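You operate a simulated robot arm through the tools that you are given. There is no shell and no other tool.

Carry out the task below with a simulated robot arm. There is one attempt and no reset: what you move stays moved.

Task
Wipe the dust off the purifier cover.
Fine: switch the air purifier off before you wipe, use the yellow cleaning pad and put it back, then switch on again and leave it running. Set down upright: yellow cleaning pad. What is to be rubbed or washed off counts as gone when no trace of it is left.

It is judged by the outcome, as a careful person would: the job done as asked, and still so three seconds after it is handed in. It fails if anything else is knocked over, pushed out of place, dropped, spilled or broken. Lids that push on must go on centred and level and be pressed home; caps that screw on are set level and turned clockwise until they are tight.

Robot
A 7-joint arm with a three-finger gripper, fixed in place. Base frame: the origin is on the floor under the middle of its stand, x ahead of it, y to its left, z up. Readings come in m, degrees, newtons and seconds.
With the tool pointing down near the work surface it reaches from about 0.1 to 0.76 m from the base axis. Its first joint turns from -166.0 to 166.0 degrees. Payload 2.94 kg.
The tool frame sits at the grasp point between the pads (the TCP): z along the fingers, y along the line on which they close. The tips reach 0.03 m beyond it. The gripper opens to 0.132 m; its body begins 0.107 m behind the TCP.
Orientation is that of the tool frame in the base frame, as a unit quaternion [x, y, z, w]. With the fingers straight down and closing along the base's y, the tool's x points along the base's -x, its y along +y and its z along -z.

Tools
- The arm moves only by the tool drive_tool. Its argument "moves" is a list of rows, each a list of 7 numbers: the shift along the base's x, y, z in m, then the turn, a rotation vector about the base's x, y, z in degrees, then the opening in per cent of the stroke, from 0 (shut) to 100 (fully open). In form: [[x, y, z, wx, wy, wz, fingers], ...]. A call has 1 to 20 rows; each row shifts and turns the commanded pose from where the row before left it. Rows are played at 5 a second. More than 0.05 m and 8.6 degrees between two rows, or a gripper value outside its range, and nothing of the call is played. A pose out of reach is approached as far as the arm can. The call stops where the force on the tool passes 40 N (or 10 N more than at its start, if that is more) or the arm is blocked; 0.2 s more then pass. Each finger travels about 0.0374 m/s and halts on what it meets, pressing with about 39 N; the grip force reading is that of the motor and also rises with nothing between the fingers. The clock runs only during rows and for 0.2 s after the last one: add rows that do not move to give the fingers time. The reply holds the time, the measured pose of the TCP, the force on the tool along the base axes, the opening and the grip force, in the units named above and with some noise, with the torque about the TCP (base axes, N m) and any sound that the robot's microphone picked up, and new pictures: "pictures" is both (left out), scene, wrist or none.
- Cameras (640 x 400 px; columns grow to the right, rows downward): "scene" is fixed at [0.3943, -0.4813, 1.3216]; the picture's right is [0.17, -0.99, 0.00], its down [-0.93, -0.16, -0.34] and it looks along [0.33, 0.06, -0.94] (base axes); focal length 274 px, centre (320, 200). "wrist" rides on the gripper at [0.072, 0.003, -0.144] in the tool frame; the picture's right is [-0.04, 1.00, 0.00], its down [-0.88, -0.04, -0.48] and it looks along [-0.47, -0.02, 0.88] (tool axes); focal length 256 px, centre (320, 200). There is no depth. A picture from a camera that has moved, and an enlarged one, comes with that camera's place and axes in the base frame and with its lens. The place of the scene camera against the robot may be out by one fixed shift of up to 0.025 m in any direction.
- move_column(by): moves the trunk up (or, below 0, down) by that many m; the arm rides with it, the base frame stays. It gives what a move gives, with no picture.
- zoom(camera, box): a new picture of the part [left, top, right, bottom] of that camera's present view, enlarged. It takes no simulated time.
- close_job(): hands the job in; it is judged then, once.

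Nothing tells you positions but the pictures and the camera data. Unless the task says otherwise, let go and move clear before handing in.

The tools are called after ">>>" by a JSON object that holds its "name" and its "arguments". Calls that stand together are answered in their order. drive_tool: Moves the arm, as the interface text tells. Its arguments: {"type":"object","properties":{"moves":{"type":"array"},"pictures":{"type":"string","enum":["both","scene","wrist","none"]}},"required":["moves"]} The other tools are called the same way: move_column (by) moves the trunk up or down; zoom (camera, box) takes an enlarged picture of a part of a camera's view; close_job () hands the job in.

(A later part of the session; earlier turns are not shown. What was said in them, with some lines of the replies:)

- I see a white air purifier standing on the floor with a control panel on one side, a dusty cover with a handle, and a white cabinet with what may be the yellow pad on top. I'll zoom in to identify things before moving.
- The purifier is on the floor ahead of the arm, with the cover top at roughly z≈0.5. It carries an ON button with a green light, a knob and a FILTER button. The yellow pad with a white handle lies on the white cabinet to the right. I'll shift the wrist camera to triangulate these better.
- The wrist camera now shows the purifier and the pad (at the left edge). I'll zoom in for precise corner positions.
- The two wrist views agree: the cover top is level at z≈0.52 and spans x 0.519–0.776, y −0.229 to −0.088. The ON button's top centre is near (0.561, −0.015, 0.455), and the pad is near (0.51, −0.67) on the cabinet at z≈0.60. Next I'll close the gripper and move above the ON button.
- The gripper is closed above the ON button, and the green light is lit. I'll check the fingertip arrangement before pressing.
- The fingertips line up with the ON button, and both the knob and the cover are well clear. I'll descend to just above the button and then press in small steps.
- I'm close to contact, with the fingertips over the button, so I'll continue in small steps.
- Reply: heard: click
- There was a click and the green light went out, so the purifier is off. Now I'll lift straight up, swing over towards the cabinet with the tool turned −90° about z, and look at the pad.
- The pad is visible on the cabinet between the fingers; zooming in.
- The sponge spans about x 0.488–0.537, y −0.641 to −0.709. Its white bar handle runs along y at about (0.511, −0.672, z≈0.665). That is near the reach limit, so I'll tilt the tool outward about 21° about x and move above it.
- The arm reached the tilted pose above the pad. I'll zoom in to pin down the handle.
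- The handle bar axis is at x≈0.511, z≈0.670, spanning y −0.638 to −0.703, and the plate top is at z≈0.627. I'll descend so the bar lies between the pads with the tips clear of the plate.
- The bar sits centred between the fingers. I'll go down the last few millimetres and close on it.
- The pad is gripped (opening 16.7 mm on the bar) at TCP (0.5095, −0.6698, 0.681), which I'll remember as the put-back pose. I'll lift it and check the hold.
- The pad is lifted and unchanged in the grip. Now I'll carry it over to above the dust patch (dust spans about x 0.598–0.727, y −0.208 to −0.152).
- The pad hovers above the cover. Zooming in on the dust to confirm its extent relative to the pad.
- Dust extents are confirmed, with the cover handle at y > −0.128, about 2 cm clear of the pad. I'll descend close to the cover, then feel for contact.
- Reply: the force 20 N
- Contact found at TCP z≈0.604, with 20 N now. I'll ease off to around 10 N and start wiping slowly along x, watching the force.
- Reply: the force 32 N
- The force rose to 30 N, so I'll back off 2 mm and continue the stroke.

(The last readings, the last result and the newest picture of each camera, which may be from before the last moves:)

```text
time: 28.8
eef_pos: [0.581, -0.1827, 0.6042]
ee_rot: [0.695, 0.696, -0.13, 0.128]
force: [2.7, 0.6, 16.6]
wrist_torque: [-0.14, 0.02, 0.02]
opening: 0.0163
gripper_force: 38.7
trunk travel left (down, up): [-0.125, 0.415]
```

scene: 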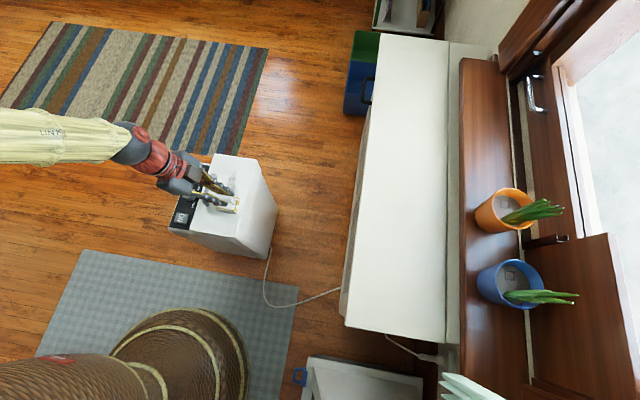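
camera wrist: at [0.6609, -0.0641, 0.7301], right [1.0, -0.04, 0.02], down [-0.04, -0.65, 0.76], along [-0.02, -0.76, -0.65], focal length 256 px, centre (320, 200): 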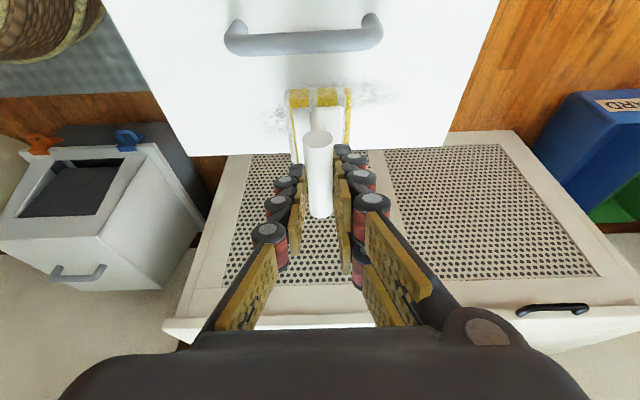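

>>> {"name": "drive_tool", "arguments": {"moves": [[0.01, 0, 0, 0, 0, 0, 0], [0.014, 0, 0, 0, 0, 0, 0], [0.014, 0, 0, 0, 0, 0, 0], [0.014, 0, 0, 0, 0, 0, 0], [0.014, 0, 0, 0, 0, 0, 0], [0.014, 0, 0, 0, 0, 0, 0]], "pictures": "none"}}

```text
time: 30.2
eef_pos: [0.6628, -0.1831, 0.6042]
ee_rot: [0.695, 0.695, -0.129, 0.128]
force: [-0.9, 0.1, 0.1]
wrist_torque: [-0.01, -0.01, 0.0]
opening: 0.016
gripper_force: 38.9
trunk travel left (down, up): [-0.125, 0.415]
```

>>> {"name": "drive_tool", "arguments": {"moves": [[0, 0, -0.0015, 0, 0, 0, 0], [0.012, 0, 0, 0, 0, 0, 0], [0.014, 0, 0, 0, 0, 0, 0], [0.014, 0, 0, 0, 0, 0, 0]], "pictures": "scene"}}

>>> {"name": "zoom", "arguments": {"camera": "scene", "box": [160, 140, 288, 220]}}

```text
time: 31.2
eef_pos: [0.7032, -0.1852, 0.6038]
ee_rot: [0.695, 0.696, -0.128, 0.129]
force: [-1.7, -0.4, 10.9]
wrist_torque: [-0.14, -0.11, 0.03]
opening: 0.0162
gripper_force: 39.4
trunk travel left (down, up): [-0.125, 0.415]
```

scene: 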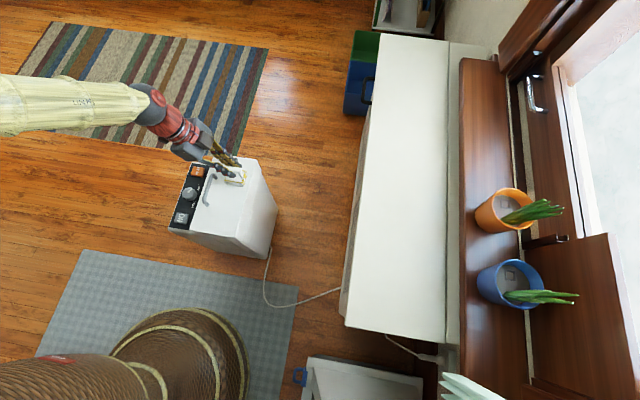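

```text
5.00 times, centred on (224, 180) of scene
camera zoom: at [0.3943, -0.4813, 1.3216], right [0.17, -0.99, 0.0], down [-0.93, -0.16, -0.34], along [0.33, 0.06, -0.94], focal length 1368 px, centre (800, 300)
```

zoom: 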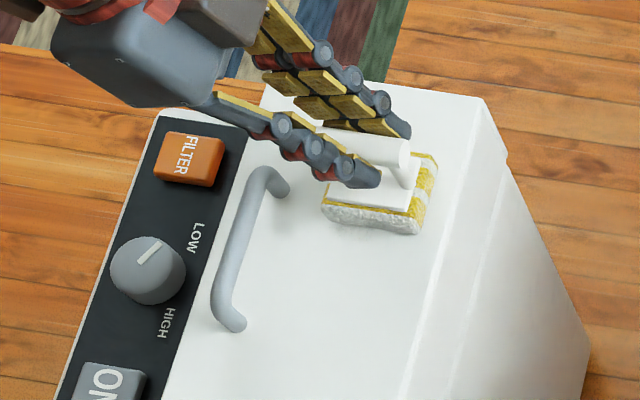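

The wiped area is already looking clean. I'll continue to the far end, shift slightly in +y, and stroke back.

>>> {"name": "drive_tool", "arguments": {"moves": [[0.014, 0, 0, 0, 0, 0, 0], [0.013, 0, 0, 0, 0, 0, 0], [0.01, 0, 0, 0, 0, 0, 0]], "pictures": "none"}}

>>> {"name": "drive_tool", "arguments": {"moves": [[0, 0.007, 0, 0, 0, 0, 0], [0, 0.007, 0, 0, 0, 0, 0], [-0.012, 0, 0, 0, 0, 0, 0], [-0.012, 0, 0, 0, 0, 0, 0]], "pictures": "none"}}

```text
time: 32.0
eef_pos: [0.741, -0.1831, 0.6029]
ee_rot: [0.695, 0.695, -0.128, 0.13]
force: [-5.3, -0.8, 17.8]
wrist_torque: [-0.18, -0.02, -0.07]
opening: 0.0162
gripper_force: 38.7
trunk travel left (down, up): [-0.125, 0.415]
```

```text
time: 33.0
eef_pos: [0.7177, -0.1691, 0.6044]
ee_rot: [0.695, 0.696, -0.129, 0.13]
force: [4.4, 1.2, 18.7]
wrist_torque: [0.09, -0.05, 0.0]
opening: 0.016
gripper_force: 39.4
trunk travel left (down, up): [-0.125, 0.415]
```

>>> {"name": "drive_tool", "arguments": {"moves": [[-0.012, 0, 0.0003, 0, 0, 0, 0], [-0.012, 0, 0, 0, 0, 0, 0], [-0.012, 0, 0, 0, 0, 0, 0], [-0.012, 0, 0, 0, 0, 0, 0]], "pictures": "none"}}

>>> {"name": "drive_tool", "arguments": {"moves": [[-0.012, 0, 0, 0, 0, 0, 0], [-0.012, 0, 0, 0, 0, 0, 0], [-0.012, 0, 0, 0, 0, 0, 0], [-0.012, 0, 0, 0, 0, 0, 0]], "pictures": "scene"}}

>>> {"name": "zoom", "arguments": {"camera": "scene", "box": [160, 140, 288, 220]}}

```text
time: 34.0
eef_pos: [0.6684, -0.1702, 0.6036]
ee_rot: [0.695, 0.695, -0.128, 0.129]
force: [5.6, -0.1, 25.2]
wrist_torque: [-0.12, -0.05, 0.03]
opening: 0.0159
gripper_force: 38.5
trunk travel left (down, up): [-0.125, 0.415]
```

```text
time: 35.0
eef_pos: [0.6177, -0.1711, 0.6033]
ee_rot: [0.695, 0.696, -0.129, 0.129]
force: [5.8, 0.7, 24.2]
wrist_torque: [-0.12, -0.02, 0.05]
opening: 0.0161
gripper_force: 39.3
trunk travel left (down, up): [-0.125, 0.415]
```

scene: 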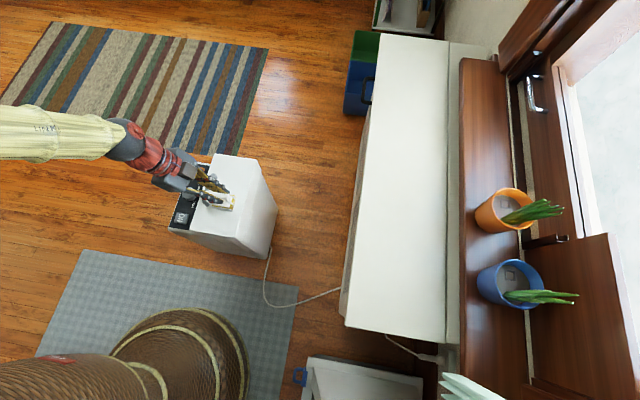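

```text
5.00 times, centred on (224, 180) of scene
camera zoom: at [0.3943, -0.4813, 1.3216], right [0.17, -0.99, 0.0], down [-0.93, -0.16, -0.34], along [0.33, 0.06, -0.94], focal length 1368 px, centre (800, 300)
```

zoom: 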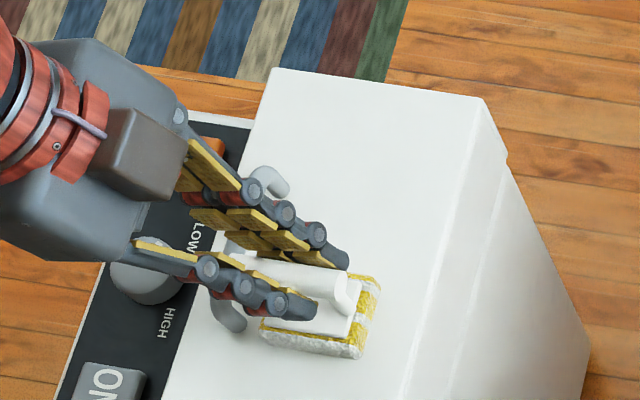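

The wiped area looks clean so far. I'll finish this stroke and run another overlapping pass nearer the −y side for thoroughness.

>>> {"name": "drive_tool", "arguments": {"moves": [[-0.012, 0, 0.0008, 0, 0, 0, 0], [-0.012, 0, 0, 0, 0, 0, 0], [-0.012, 0, 0, 0, 0, 0, 0], [0, -0.008, 0, 0, 0, 0, 0], [0, -0.008, 0, 0, 0, 0, 0]], "pictures": "none"}}

>>> {"name": "drive_tool", "arguments": {"moves": [[0.012, -0.001, 0, 0, 0, 0, 0], [0.012, -0.001, 0, 0, 0, 0, 0], [0.012, -0.001, 0, 0, 0, 0, 0], [0.012, 0, 0, 0, 0, 0, 0]], "pictures": "none"}}

```text
time: 36.2
eef_pos: [0.584, -0.1846, 0.6047]
ee_rot: [0.694, 0.696, -0.129, 0.129]
force: [-0.4, 1.1, 4.3]
wrist_torque: [-0.02, 0.04, -0.01]
opening: 0.0159
gripper_force: 38.8
trunk travel left (down, up): [-0.125, 0.415]
```

```text
time: 37.2
eef_pos: [0.6317, -0.1884, 0.6036]
ee_rot: [0.695, 0.696, -0.129, 0.129]
force: [-0.1, -1.6, 3.3]
wrist_torque: [-0.12, -0.05, -0.03]
opening: 0.016
gripper_force: 38.8
trunk travel left (down, up): [-0.125, 0.415]
```

>>> {"name": "drive_tool", "arguments": {"moves": [[0, 0, -0.0007, 0, 0, 0, 0], [0.012, 0, 0, 0, 0, 0, 0], [0.012, 0, 0, 0, 0, 0, 0], [0.012, 0, 0, 0, 0, 0, 0], [0.012, 0, 0, 0, 0, 0, 0]], "pictures": "none"}}

>>> {"name": "drive_tool", "arguments": {"moves": [[0.012, 0, 0, 0, 0, 0, 0], [0.012, 0, 0, 0, 0, 0, 0], [0.012, 0, 0, 0, 0, 0, 0], [0.012, 0, 0, 0, 0, 0, 0], [0.01, 0, 0, 0, 0, 0, 0]], "pictures": "none"}}

```text
time: 38.4
eef_pos: [0.6812, -0.1887, 0.6037]
ee_rot: [0.695, 0.696, -0.129, 0.129]
force: [-0.8, -0.5, 7.4]
wrist_torque: [-0.13, -0.07, 0.0]
opening: 0.016
gripper_force: 38.6
trunk travel left (down, up): [-0.125, 0.415]
```

```text
time: 39.6
eef_pos: [0.7391, -0.1905, 0.603]
ee_rot: [0.696, 0.695, -0.128, 0.128]
force: [0.1, -0.5, 3.5]
wrist_torque: [-0.12, -0.06, 0.01]
opening: 0.0159
gripper_force: 39.3
trunk travel left (down, up): [-0.125, 0.415]
```

Strokes done. I'll lift straight up to inspect the cover.

>>> {"name": "drive_tool", "arguments": {"moves": [[0, 0, 0.01, 0, 0, 0, 0], [0, 0, 0.03, 0, 0, 0, 0], [0, 0, 0.04, 0, 0, 0, 0], [0, 0, 0.04, 0, 0, 0, 0], [0, 0, 0.04, 0, 0, 0, 0], [0, 0, 0.04, 0, 0, 0, 0], [0, 0, 0.03, 0, 0, 0, 0], [0, 0, 0, 0, 0, 0, 0]], "pictures": "both"}}

>>> {"name": "zoom", "arguments": {"camera": "scene", "box": [160, 145, 288, 225]}}

>>> {"name": "zoom", "arguments": {"camera": "wrist", "box": [190, 0, 450, 120]}}

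```text
time: 41.4
eef_pos: [0.7378, -0.1898, 0.8315]
ee_rot: [0.695, 0.696, -0.129, 0.128]
force: [0.7, 0.9, -0.4]
wrist_torque: [0.0, 0.0, -0.03]
opening: 0.016
gripper_force: 38.9
trunk travel left (down, up): [-0.125, 0.415]
camera wrist: at [0.7413, -0.0704, 0.9399], right [1.0, -0.04, 0.01], down [-0.04, -0.65, 0.76], along [-0.02, -0.76, -0.65], focal length 256 px, centre (320, 200)
```

scene: 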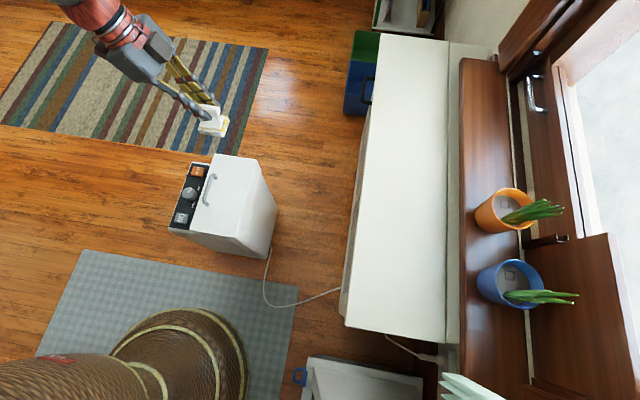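
wrist: 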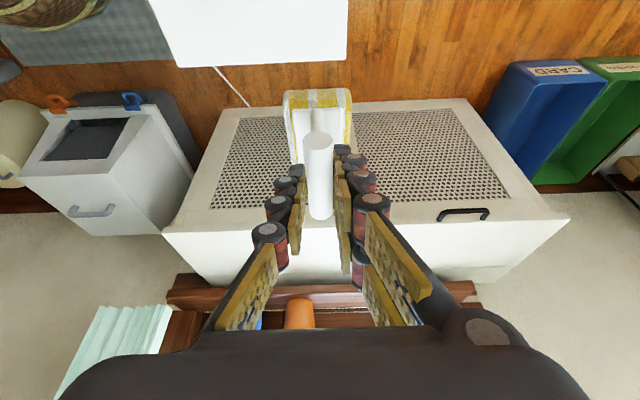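

```text
5.00 times, centred on (224, 185) of scene
camera zoom: at [0.3943, -0.4813, 1.3216], right [0.17, -0.99, 0.0], down [-0.93, -0.16, -0.34], along [0.33, 0.06, -0.94], focal length 1368 px, centre (800, 275)
```

zoom: 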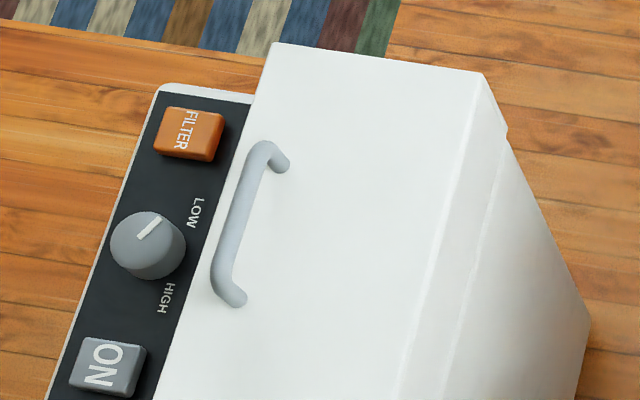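

```text
2.46 times, centred on (320, 60) of wrist
camera zoom: at [0.7413, -0.0704, 0.9399], right [1.0, -0.04, 0.01], down [-0.04, -0.65, 0.76], along [-0.02, -0.76, -0.65], focal length 630 px, centre (320, 545)
```

zoom: 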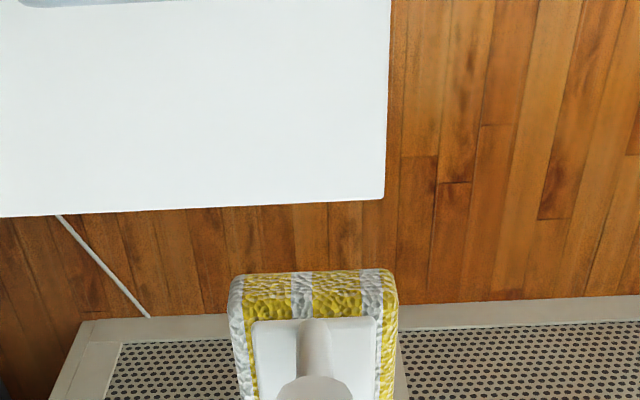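

The cover looks clean. I'll zoom harder to check for faint traces before taking the pad back.

>>> {"name": "zoom", "arguments": {"camera": "scene", "box": [210, 155, 258, 185]}}

>>> {"name": "zoom", "arguments": {"camera": "scene", "box": [200, 180, 256, 215]}}

>>> {"name": "zoom", "arguments": {"camera": "wrist", "box": [150, 0, 350, 70]}}

```text
13.33 times, centred on (234, 170) of scene
camera zoom: at [0.3943, -0.4813, 1.3216], right [0.17, -0.99, 0.0], down [-0.93, -0.16, -0.34], along [0.33, 0.06, -0.94], focal length 3649 px, centre (1467, 600)
```

zoom: 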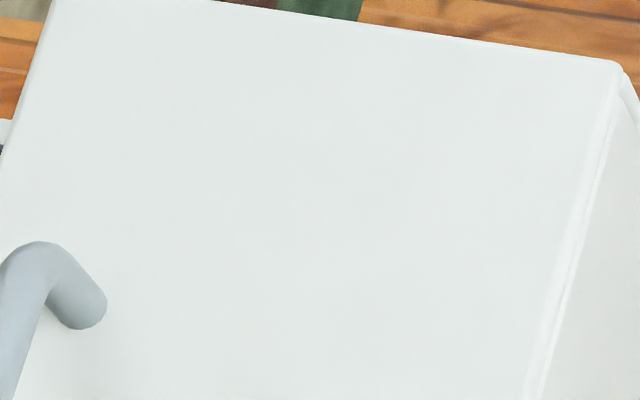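

```text
11.43 times, centred on (228, 198) of scene
camera zoom: at [0.3943, -0.4813, 1.3216], right [0.17, -0.99, 0.0], down [-0.93, -0.16, -0.34], along [0.33, 0.06, -0.94], focal length 3128 px, centre (1371, 229)
```

zoom: 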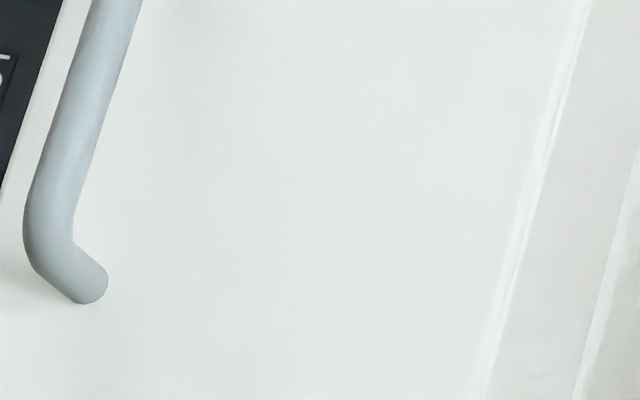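

```text
3.20 times, centred on (250, 35) of wrist
camera zoom: at [0.7413, -0.0704, 0.9399], right [1.0, -0.04, 0.01], down [-0.04, -0.65, 0.76], along [-0.02, -0.76, -0.65], focal length 819 px, centre (544, 728)
```

zoom: 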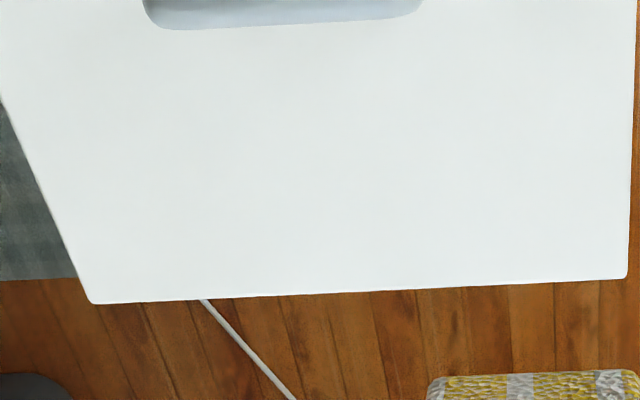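

The cover is spotless and the purifier hasn't moved. Now I'll carry the pad back over its original place on the cabinet.

>>> {"name": "drive_tool", "arguments": {"moves": [[-0.0176, -0.0369, -0.0015, 0, 0, 0, 0], [-0.0176, -0.0369, -0.0015, 0, 0, 0, 0], [-0.0176, -0.0369, -0.0015, 0, 0, 0, 0], [-0.0176, -0.0369, -0.0015, 0, 0, 0, 0], [-0.0176, -0.0369, -0.0015, 0, 0, 0, 0], [-0.0176, -0.0369, -0.0015, 0, 0, 0, 0], [-0.0176, -0.0369, -0.0015, 0, 0, 0, 0], [-0.0176, -0.0369, -0.0015, 0, 0, 0, 0], [-0.0176, -0.0369, -0.0015, 0, 0, 0, 0], [-0.0176, -0.0369, -0.0015, 0, 0, 0, 0], [-0.0176, -0.0369, -0.0015, 0, 0, 0, 0], [-0.0176, -0.0369, -0.0015, 0, 0, 0, 0], [-0.0172, -0.0372, -0.0015, 0, 0, 0, 0], [0, 0, 0, 0, 0, 0, 0], [0, 0, 0, 0, 0, 0, 0]], "pictures": "both"}}

```text
time: 44.6
eef_pos: [0.509, -0.6705, 0.8147]
ee_rot: [0.695, 0.696, -0.129, 0.129]
force: [0.5, -0.3, 0.0]
wrist_torque: [-0.05, -0.01, -0.01]
opening: 0.0158
gripper_force: 38.9
trunk travel left (down, up): [-0.125, 0.415]
camera wrist: at [0.5138, -0.5509, 0.9225], right [1.0, -0.04, 0.01], down [-0.04, -0.65, 0.76], along [-0.02, -0.76, -0.65], focal length 256 px, centre (320, 200)
```

scene: 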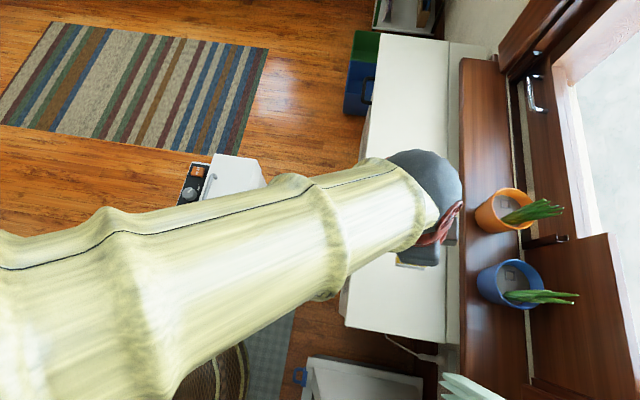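
wrist: 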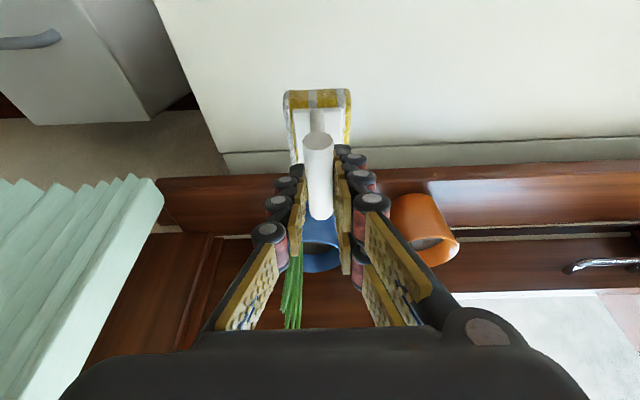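

I'm directly above the original place. Lowering gently.

>>> {"name": "drive_tool", "arguments": {"moves": [[0, 0, -0.03, 0, 0, 0, 0], [0, 0, -0.03, 0, 0, 0, 0], [0, 0, -0.03, 0, 0, 0, 0], [0, 0, -0.025, 0, 0, 0, 0], [0, 0, -0.01, 0, 0, 0, 0], [0, 0, 0, 0, 0, 0, 0]], "pictures": "wrist"}}

>>> {"name": "drive_tool", "arguments": {"moves": [[0, 0, -0.003, 0, 0, 0, 0], [0, 0, -0.002, 0, 0, 0, 0]], "pictures": "none"}}

```text
time: 46.0
eef_pos: [0.5093, -0.6704, 0.6876]
ee_rot: [0.695, 0.695, -0.129, 0.128]
force: [-0.1, 0.2, 0.1]
wrist_torque: [0.01, 0.01, 0.03]
opening: 0.016
gripper_force: 39.1
trunk travel left (down, up): [-0.125, 0.415]
camera wrist: at [0.513, -0.5504, 0.7967], right [1.0, -0.04, 0.01], down [-0.04, -0.65, 0.76], along [-0.02, -0.76, -0.65], focal length 256 px, centre (320, 200)
```

wrist: 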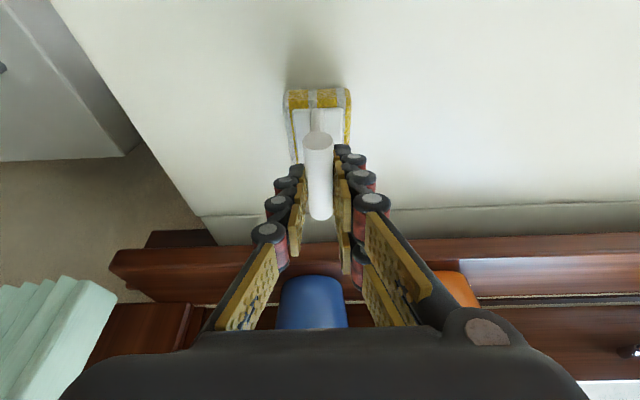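

```text
time: 46.6
eef_pos: [0.5093, -0.6687, 0.683]
ee_rot: [0.695, 0.695, -0.129, 0.129]
force: [-0.1, 0.6, -0.2]
wrist_torque: [0.01, -0.01, 0.02]
opening: 0.0157
gripper_force: 38.9
trunk travel left (down, up): [-0.125, 0.415]
```

>>> {"name": "drive_tool", "arguments": {"moves": [[0, 0, -0.001, 0, 0, 0, 0]], "pictures": "none"}}

>>> {"name": "drive_tool", "arguments": {"moves": [[0, 0, -0.001, 0, 0, 0, 0]], "pictures": "none"}}

```text
time: 47.0
eef_pos: [0.5084, -0.6693, 0.6824]
ee_rot: [0.695, 0.695, -0.129, 0.129]
force: [-0.9, 0.1, -0.6]
wrist_torque: [-0.03, -0.01, 0.01]
opening: 0.016
gripper_force: 39.4
trunk travel left (down, up): [-0.125, 0.415]
```

```text
time: 47.4
eef_pos: [0.5089, -0.67, 0.6825]
ee_rot: [0.695, 0.695, -0.128, 0.129]
force: [0.2, -0.3, -0.8]
wrist_torque: [-0.01, 0.04, 0.03]
opening: 0.0158
gripper_force: 38.8
trunk travel left (down, up): [-0.125, 0.415]
```

>>> {"name": "drive_tool", "arguments": {"moves": [[0, 0, -0.001, 0, 0, 0, 0]], "pictures": "none"}}

>>> {"name": "drive_tool", "arguments": {"moves": [[0, 0, 0, 0, 0, 0, 0]], "pictures": "none"}}

```text
time: 47.8
eef_pos: [0.5084, -0.6689, 0.6805]
ee_rot: [0.695, 0.696, -0.129, 0.129]
force: [0.7, 0.0, 0.0]
wrist_torque: [0.02, 0.04, -0.01]
opening: 0.0159
gripper_force: 39.3
trunk travel left (down, up): [-0.125, 0.415]
```

```text
time: 48.2
eef_pos: [0.5093, -0.6677, 0.6801]
ee_rot: [0.695, 0.695, -0.128, 0.129]
force: [0.4, 0.4, -0.4]
wrist_torque: [-0.01, 0.02, 0.0]
opening: 0.016
gripper_force: 38.7
trunk travel left (down, up): [-0.125, 0.415]
```

>>> {"name": "drive_tool", "arguments": {"moves": [[0, 0, -0.001, 0, 0, 0, 0]], "pictures": "none"}}

>>> {"name": "drive_tool", "arguments": {"moves": [[0, 0, 0, 0, 0, 0, 0]], "pictures": "scene"}}

```text
time: 48.6
eef_pos: [0.5094, -0.6696, 0.6807]
ee_rot: [0.696, 0.695, -0.13, 0.128]
force: [-0.4, -0.1, -0.6]
wrist_torque: [-0.02, 0.02, -0.03]
opening: 0.0161
gripper_force: 38.8
trunk travel left (down, up): [-0.125, 0.415]
```

```text
time: 49.0
eef_pos: [0.5102, -0.6696, 0.6802]
ee_rot: [0.695, 0.696, -0.129, 0.129]
force: [0.2, 0.1, 0.0]
wrist_torque: [0.01, 0.01, -0.03]
opening: 0.0163
gripper_force: 38.5
trunk travel left (down, up): [-0.125, 0.415]
```

scene: 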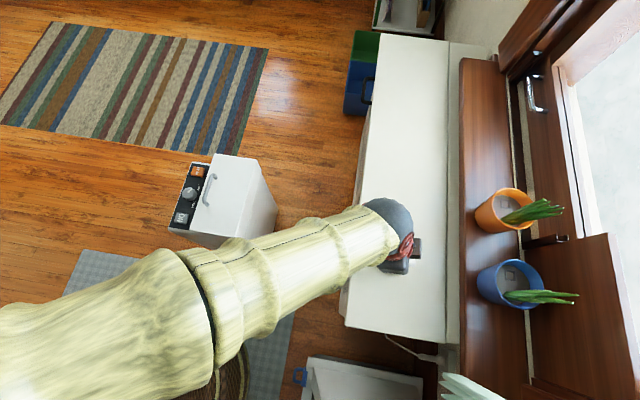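

>>> {"name": "drive_tool", "arguments": {"moves": [[0, 0, -0.001, 0, 0, 0, 0], [0, 0, 0, 0, 0, 0, 0]], "pictures": "none"}}

>>> {"name": "drive_tool", "arguments": {"moves": [[0, 0, -0.001, 0, 0, 0, 0], [0, 0, 0, 0, 0, 0, 0]], "pictures": "none"}}

```text
time: 49.6
eef_pos: [0.5098, -0.6703, 0.6801]
ee_rot: [0.694, 0.696, -0.128, 0.13]
force: [-0.3, -0.4, 0.5]
wrist_torque: [0.0, -0.03, 0.01]
opening: 0.0159
gripper_force: 39.3
trunk travel left (down, up): [-0.125, 0.415]
```

```text
time: 50.2
eef_pos: [0.5094, -0.6689, 0.6792]
ee_rot: [0.695, 0.696, -0.129, 0.13]
force: [-1.1, 2.4, 6.4]
wrist_torque: [0.13, 0.01, 0.04]
opening: 0.0159
gripper_force: 39.0
trunk travel left (down, up): [-0.125, 0.415]
```

Contact is at about 6 N, so the pad is seated. I'll open the fingers now and look.

>>> {"name": "drive_tool", "arguments": {"moves": [[0, 0, 0.0005, 0, 0, 0, 0], [0, 0, 0, 0, 0, 0, 20], [0, 0, 0, 0, 0, 0, 30], [0, 0, 0, 0, 0, 0, 50], [0, 0, 0, 0, 0, 0, 70], [0, 0, 0, 0, 0, 0, 70], [0, 0, 0, 0, 0, 0, 70]], "pictures": "both"}}

```text
time: 51.8
eef_pos: [0.51, -0.6684, 0.6785]
ee_rot: [0.695, 0.696, -0.128, 0.128]
force: [0.7, -0.6, 0.6]
wrist_torque: [0.0, -0.02, 0.0]
opening: 0.0926
gripper_force: 0.0
trunk travel left (down, up): [-0.125, 0.415]
camera wrist: at [0.5133, -0.5504, 0.7867], right [1.0, -0.04, 0.02], down [-0.04, -0.65, 0.76], along [-0.02, -0.76, -0.65], focal length 256 px, centre (320, 200)
```

scene: 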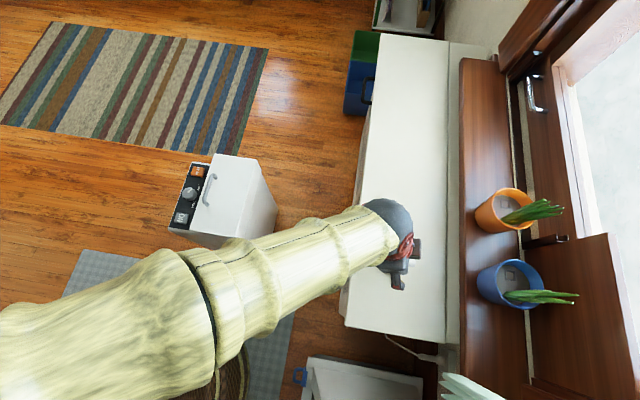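
wrist: 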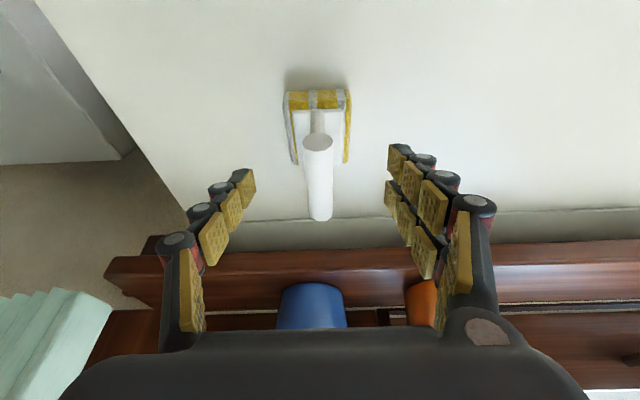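

The pad is released and stands level in place. I'll lift straight up and check its position against the original.

>>> {"name": "drive_tool", "arguments": {"moves": [[0, 0, 0.02, 0, 0, 0, 70], [0, 0, 0.03, 0, 0, 0, 70], [0, 0, 0.035, 0, 0, 0, 70], [0, 0, 0.035, 0, 0, 0, 70], [0, 0.01, 0.035, 0, 0, 0, 70], [-0.0103, 0.038, 0.015, 7, 0, 0, 70], [-0.0103, 0.038, 0, 7, 0, 0, 70], [-0.0103, 0.038, 0, 7, 0, 0, 70], [-0.0092, 0.026, 0, 0, 0, 0, 70], [0, 0, 0, 0, 0, 0, 70], [0, 0, 0, 0, 0, 0, 70]], "pictures": "both"}}

>>> {"name": "zoom", "arguments": {"camera": "wrist", "box": [284, 170, 412, 250]}}

```text
time: 54.2
eef_pos: [0.467, -0.5185, 0.8479]
ee_rot: [0.707, 0.707, 0.0, 0.0]
force: [0.0, 0.3, 0.2]
wrist_torque: [0.03, 0.0, -0.01]
opening: 0.0922
gripper_force: 0.0
trunk travel left (down, up): [-0.125, 0.415]
camera wrist: at [0.4717, -0.4465, 0.993], right [1.0, -0.04, 0.0], down [-0.04, -0.88, 0.48], along [-0.02, -0.47, -0.88], focal length 256 px, centre (320, 200)
```

scene: 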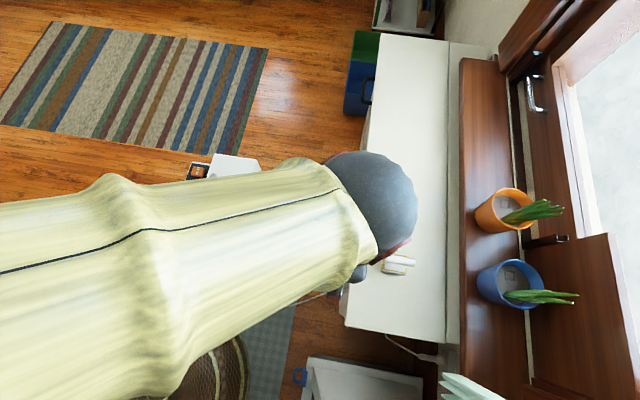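
wrist: 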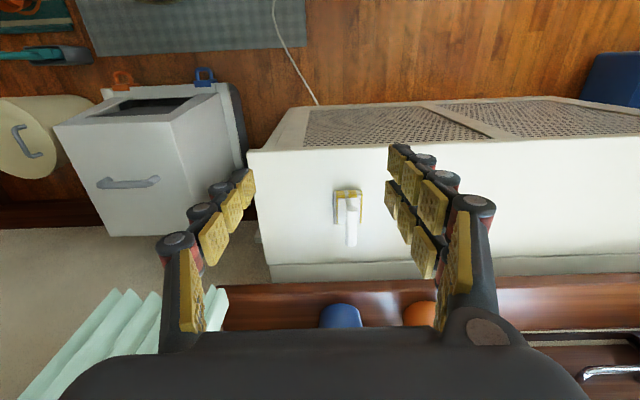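

```text
5.00 times, centred on (348, 210) of wrist
camera zoom: at [0.4717, -0.4465, 0.993], right [1.0, -0.04, 0.0], down [-0.04, -0.88, 0.48], along [-0.02, -0.47, -0.88], focal length 1280 px, centre (180, 150)
```

zoom: 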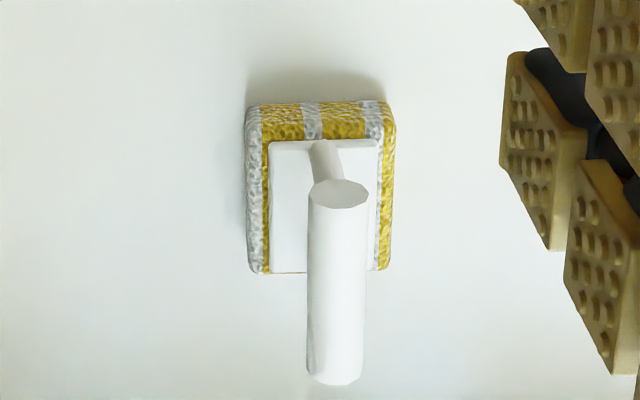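

The pad is back in place, flat and upright. Now I'll return over the ON button with the gripper closed and the yaw undone.

>>> {"name": "drive_tool", "arguments": {"moves": [[0.008, 0.0419, 0, 0, 0, 7.5, 0], [0.008, 0.0419, 0, 0, 0, 7.5, 0], [0.008, 0.0419, 0, 0, 0, 7.5, 0], [0.008, 0.0419, 0, 0, 0, 7.5, 0], [0.008, 0.0419, 0, 0, 0, 7.5, 0], [0.008, 0.0419, 0, 0, 0, 7.5, 0], [0.008, 0.0419, 0, 0, 0, 7.5, 0], [0.008, 0.0419, 0, 0, 0, 7.5, 0], [0.008, 0.0419, 0, 0, 0, 7.5, 0], [0.008, 0.0419, 0, 0, 0, 7.5, 0], [0.008, 0.0419, 0, 0, 0, 7.5, 0], [0.008, 0.0419, 0, 0, 0, 7.5, 0], [0, 0, -0.04, 0, 0, 0, 0], [0, 0, -0.04, 0, 0, 0, 0], [0, 0, -0.04, 0, 0, 0, 0], [0, 0, -0.04, 0, 0, 0, 0], [0, 0, -0.04, 0, 0, 0, 0], [0, 0, 0, 0, 0, 0, 0], [0, 0, 0, 0, 0, 0, 0]], "pictures": "both"}}

```text
time: 58.2
eef_pos: [0.5659, -0.0172, 0.6463]
ee_rot: [0.0, 1.0, -0.001, 0.0]
force: [0.0, -0.9, 0.1]
wrist_torque: [0.0, 0.0, 0.0]
opening: 0.0
gripper_force: 28.5
trunk travel left (down, up): [-0.125, 0.415]
camera wrist: at [0.4943, -0.0141, 0.7903], right [0.04, 1.0, 0.0], down [0.88, -0.04, 0.48], along [0.47, -0.02, -0.88], focal length 256 px, centre (320, 200)
```

scene: 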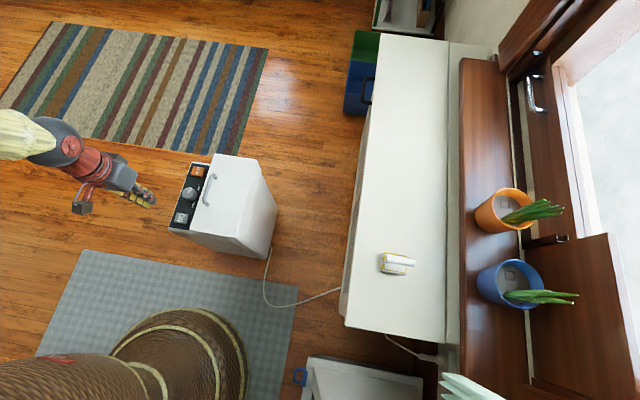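
wrist: 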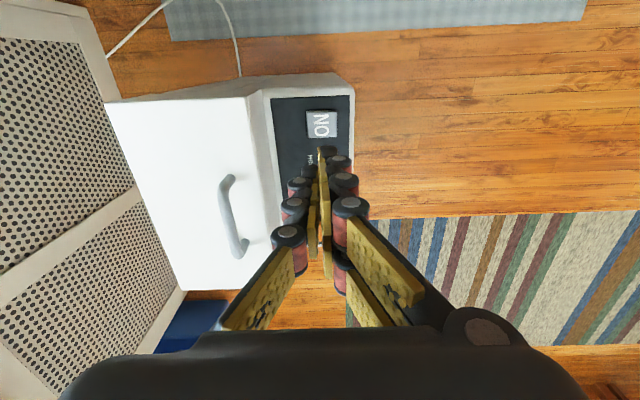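

The pad sits on the cabinet as at the start and the green light is off. I'll inspect the cover once more from here, then descend to the button.

>>> {"name": "zoom", "arguments": {"camera": "wrist", "box": [100, 80, 260, 180]}}

>>> {"name": "zoom", "arguments": {"camera": "wrist", "box": [120, 180, 280, 280]}}

>>> {"name": "zoom", "arguments": {"camera": "scene", "box": [340, 220, 460, 295]}}

>>> {"name": "drive_tool", "arguments": {"moves": [[-0.003, 0.0015, -0.04, 0, 0, 0, 0], [0, 0, -0.04, 0, 0, 0, 0], [0, 0, -0.04, 0, 0, 0, 0], [0, 0, -0.03, 0, 0, 0, 0], [0, 0, -0.007, 0, 0, 0, 0], [0, 0, 0, 0, 0, 0, 0]], "pictures": "wrist"}}

```text
4.00 times, centred on (180, 130) of wrist
camera zoom: at [0.4943, -0.0141, 0.7903], right [0.04, 1.0, 0.0], down [0.88, -0.04, 0.48], along [0.47, -0.02, -0.88], focal length 1024 px, centre (880, 480)
```

zoom: 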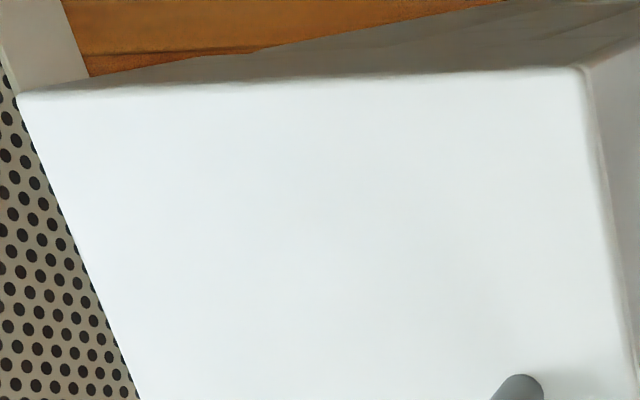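

```text
4.00 times, centred on (200, 230) of wrist
camera zoom: at [0.4943, -0.0141, 0.7903], right [0.04, 1.0, 0.0], down [0.88, -0.04, 0.48], along [0.47, -0.02, -0.88], focal length 1024 px, centre (800, 80)
```

zoom: 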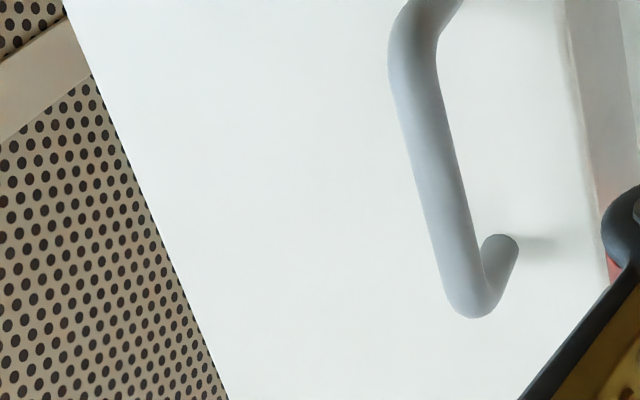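

```text
5.33 times, centred on (400, 258) of scene
camera zoom: at [0.3943, -0.4813, 1.3216], right [0.17, -0.99, 0.0], down [-0.93, -0.16, -0.34], along [0.33, 0.06, -0.94], focal length 1460 px, centre (-107, -107)
```

zoom: 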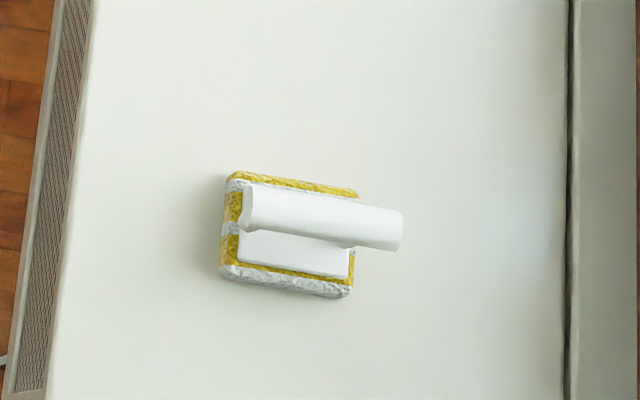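

```text
time: 59.6
eef_pos: [0.5619, -0.0126, 0.4893]
ee_rot: [0.0, 1.0, 0.0, 0.0]
force: [-0.8, 0.1, -0.9]
wrist_torque: [0.01, 0.02, 0.0]
opening: 0.0
gripper_force: 28.1
trunk travel left (down, up): [-0.125, 0.415]
camera wrist: at [0.4911, -0.0096, 0.6334], right [0.04, 1.0, 0.0], down [0.88, -0.04, 0.48], along [0.48, -0.02, -0.88], focal length 256 px, centre (320, 200)
```

wrist: 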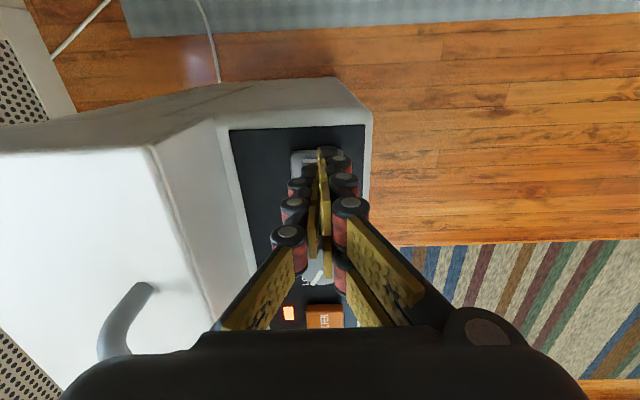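

The pad matches its original position and the cover is clean. The fingertips are just above the ON button; I'll press down in small steps as before.

>>> {"name": "drive_tool", "arguments": {"moves": [[0.001, -0.003, 0, 0, 0, 0, 0], [0, 0, -0.002, 0, 0, 0, 0], [0, 0, -0.002, 0, 0, 0, 0], [0, 0, -0.002, 0, 0, 0, 0]], "pictures": "wrist"}}

```text
time: 60.6
eef_pos: [0.5627, -0.0186, 0.4832]
ee_rot: [0.0, 1.0, 0.0, 0.0]
force: [0.0, 0.2, -0.2]
wrist_torque: [0.02, -0.01, -0.02]
opening: 0.0
gripper_force: 29.1
trunk travel left (down, up): [-0.125, 0.415]
camera wrist: at [0.4917, -0.0146, 0.628], right [0.04, 1.0, 0.0], down [0.88, -0.04, 0.48], along [0.48, -0.02, -0.88], focal length 256 px, centre (320, 200)
```

wrist: 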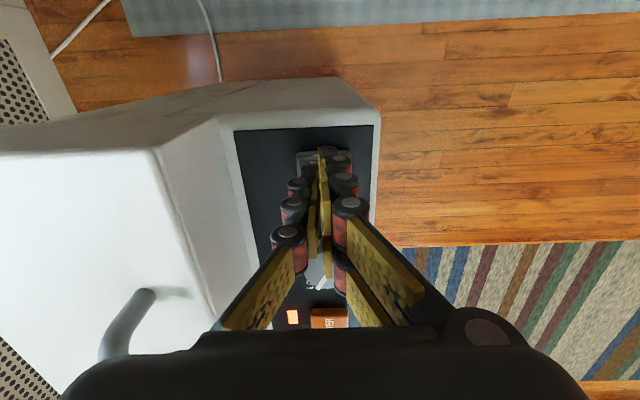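

>>> {"name": "drive_tool", "arguments": {"moves": [[0, 0, -0.002, 0, 0, 0, 0], [0, 0, -0.002, 0, 0, 0, 0]], "pictures": "wrist"}}

```text
time: 61.2
eef_pos: [0.5645, -0.0182, 0.4804]
ee_rot: [0.0, 1.0, 0.0, 0.0]
force: [-0.8, 0.3, 2.0]
wrist_torque: [0.02, -0.01, 0.01]
opening: 0.006
gripper_force: 28.8
trunk travel left (down, up): [-0.125, 0.415]
camera wrist: at [0.4922, -0.0148, 0.6245], right [0.04, 1.0, 0.0], down [0.88, -0.04, 0.48], along [0.48, -0.02, -0.88], focal length 256 px, centre (320, 200)
```

wrist: 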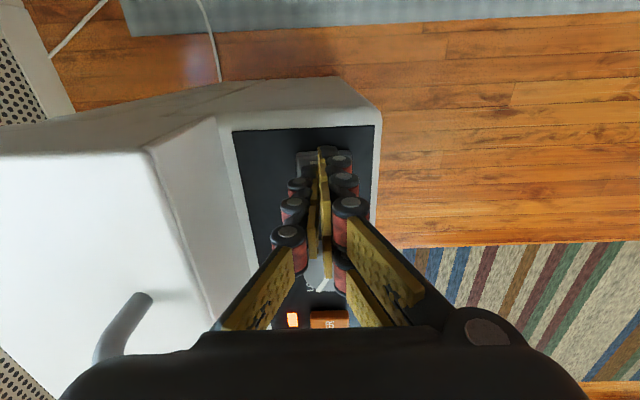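

Contact but no click yet. One more small step.

>>> {"name": "drive_tool", "arguments": {"moves": [[0, 0, -0.001, 0, 0, 0, 0]], "pictures": "wrist"}}

```text
time: 61.6
eef_pos: [0.5634, -0.0174, 0.4797]
ee_rot: [0.0, 1.0, -0.001, 0.0]
force: [0.7, -0.9, 2.0]
wrist_torque: [-0.03, 0.02, 0.0]
opening: 0.006
gripper_force: 28.8
trunk travel left (down, up): [-0.125, 0.415]
camera wrist: at [0.4922, -0.0147, 0.6236], right [0.04, 1.0, 0.0], down [0.88, -0.04, 0.48], along [0.48, -0.02, -0.88], focal length 256 px, centre (320, 200)
```

wrist: 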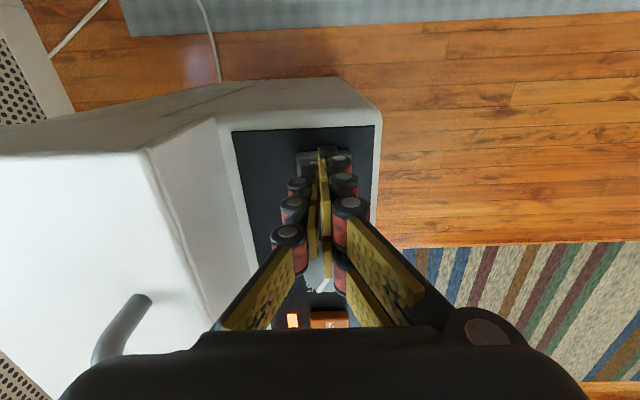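

>>> {"name": "drive_tool", "arguments": {"moves": [[0, 0, -0.001, 0, 0, 0, 0]], "pictures": "wrist"}}

```text
time: 62.0
eef_pos: [0.5637, -0.0184, 0.4793]
ee_rot: [-0.001, 1.0, 0.0, 0.0]
force: [-0.6, 1.6, 2.9]
wrist_torque: [0.01, 0.02, 0.01]
opening: 0.006
gripper_force: 29.3
trunk travel left (down, up): [-0.125, 0.415]
heard: click
camera wrist: at [0.4922, -0.015, 0.6224], right [0.04, 1.0, 0.0], down [0.88, -0.04, 0.48], along [0.48, -0.02, -0.88], focal length 256 px, centre (320, 200)
```

wrist: 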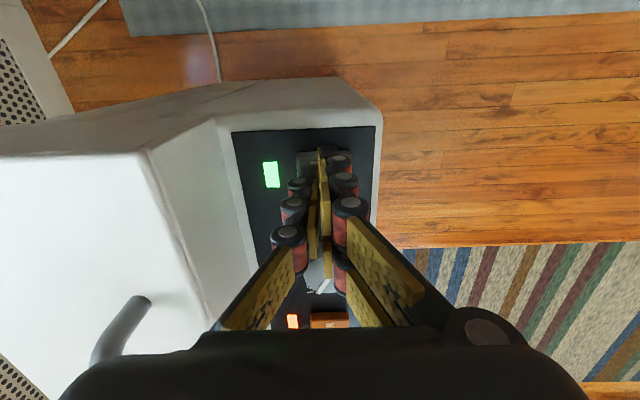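

A click was heard and the green light is on again. I'll lift straight up and clear, then do a final check.

>>> {"name": "drive_tool", "arguments": {"moves": [[0, 0, 0.02, 0, 0, 0, 0], [0, 0, 0.04, 0, 0, 0, 0], [0, 0, 0.045, 0, 0, 0, 0], [0, 0, 0.045, 0, 0, 0, 0], [0, 0, 0.045, 0, 0, 0, 0], [0, 0, 0.045, 0, 0, 0, 0], [0, 0, 0.045, 0, 0, 0, 0], [0, 0, 0.045, 0, 0, 0, 0], [0, 0, 0.045, 0, 0, 0, 0], [-0.03, 0.01, 0, 0, 0, 0, 0], [-0.03, 0.01, 0, 0, 0, 0, 0], [-0.03, 0.01, 0, 0, 0, 0, 0], [0, 0, 0, 0, 0, 0, 0], [0, 0, 0, 0, 0, 0, 0]], "pictures": "both"}}

>>> {"name": "zoom", "arguments": {"camera": "scene", "box": [150, 140, 310, 240]}}

>>> {"name": "zoom", "arguments": {"camera": "wrist", "box": [200, 90, 360, 190]}}

```text
time: 65.0
eef_pos: [0.476, 0.013, 0.8532]
ee_rot: [0.0, 1.0, 0.001, 0.0]
force: [-0.1, -0.7, -0.2]
wrist_torque: [0.03, 0.01, -0.05]
opening: 0.0
gripper_force: 28.8
trunk travel left (down, up): [-0.125, 0.415]
camera wrist: at [0.4039, 0.0159, 0.9966], right [0.04, 1.0, 0.0], down [0.88, -0.04, 0.48], along [0.47, -0.02, -0.88], focal length 256 px, centre (320, 200)
```

scene: 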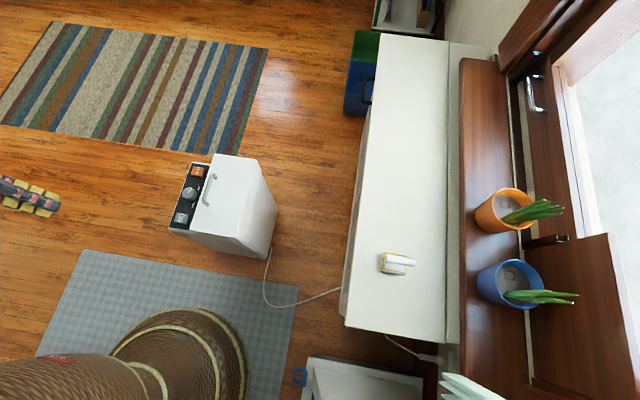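
wrist: 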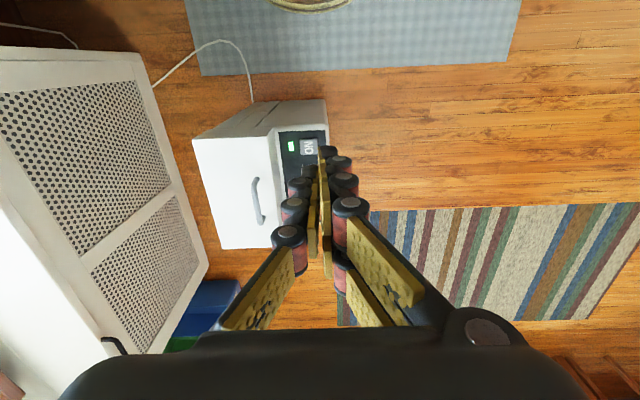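

```text
4.00 times, centred on (230, 190) of scene
camera zoom: at [0.3943, -0.4813, 1.3216], right [0.17, -0.99, 0.0], down [-0.93, -0.16, -0.34], along [0.33, 0.06, -0.94], focal length 1095 px, centre (680, 240)
```

zoom: 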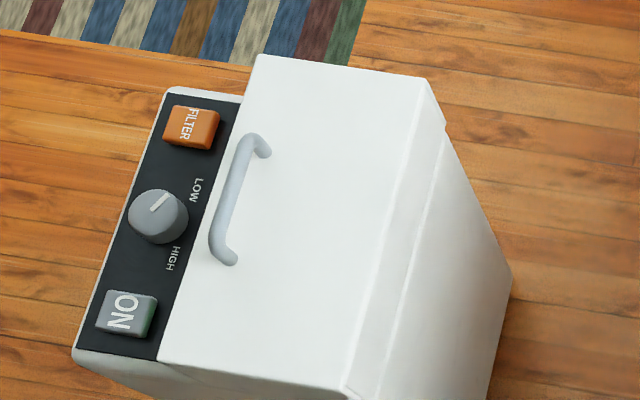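

```text
4.00 times, centred on (280, 140) of wrist
camera zoom: at [0.4039, 0.0159, 0.9966], right [0.04, 1.0, 0.0], down [0.88, -0.04, 0.48], along [0.47, -0.02, -0.88], focal length 1024 px, centre (480, 440)
```

zoom: 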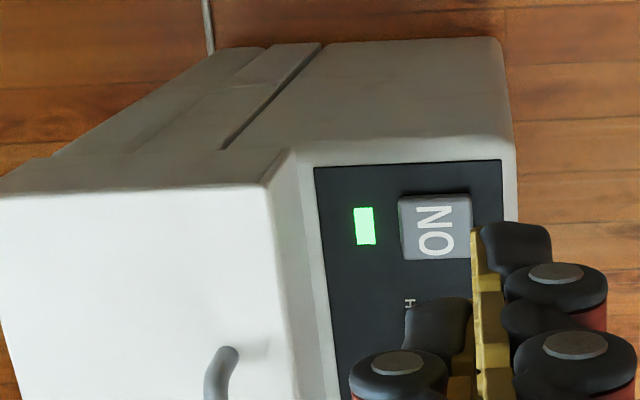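

The cover is clean, the green light is on, the knob and FILTER button weren't touched, and the pad stands upright in its original spot. The arm is clear, so I'm handing in.

>>> {"name": "close_job", "arguments": {}}

```text
The job is handed in.
```

The purifier cover is wiped clean, the purifier is running again, and the job is handed in. I don't have the judge's result.

- **Switching:** I pressed ON before wiping; there was a click and the green light went out. I pressed it again at the end, with another click, and the light came back on and stayed on.
- **Wiping:** I made overlapping passes with the yellow pad over the whole dust patch. Close-up views from both cameras afterwards showed no trace of dust.
- **Pad:** It is back upright on the cabinet, within about a millimetre of where it started.
- **Everything else:** The purifier did not move, and I did not touch the knob or the FILTER button. The arm is clear of everything.
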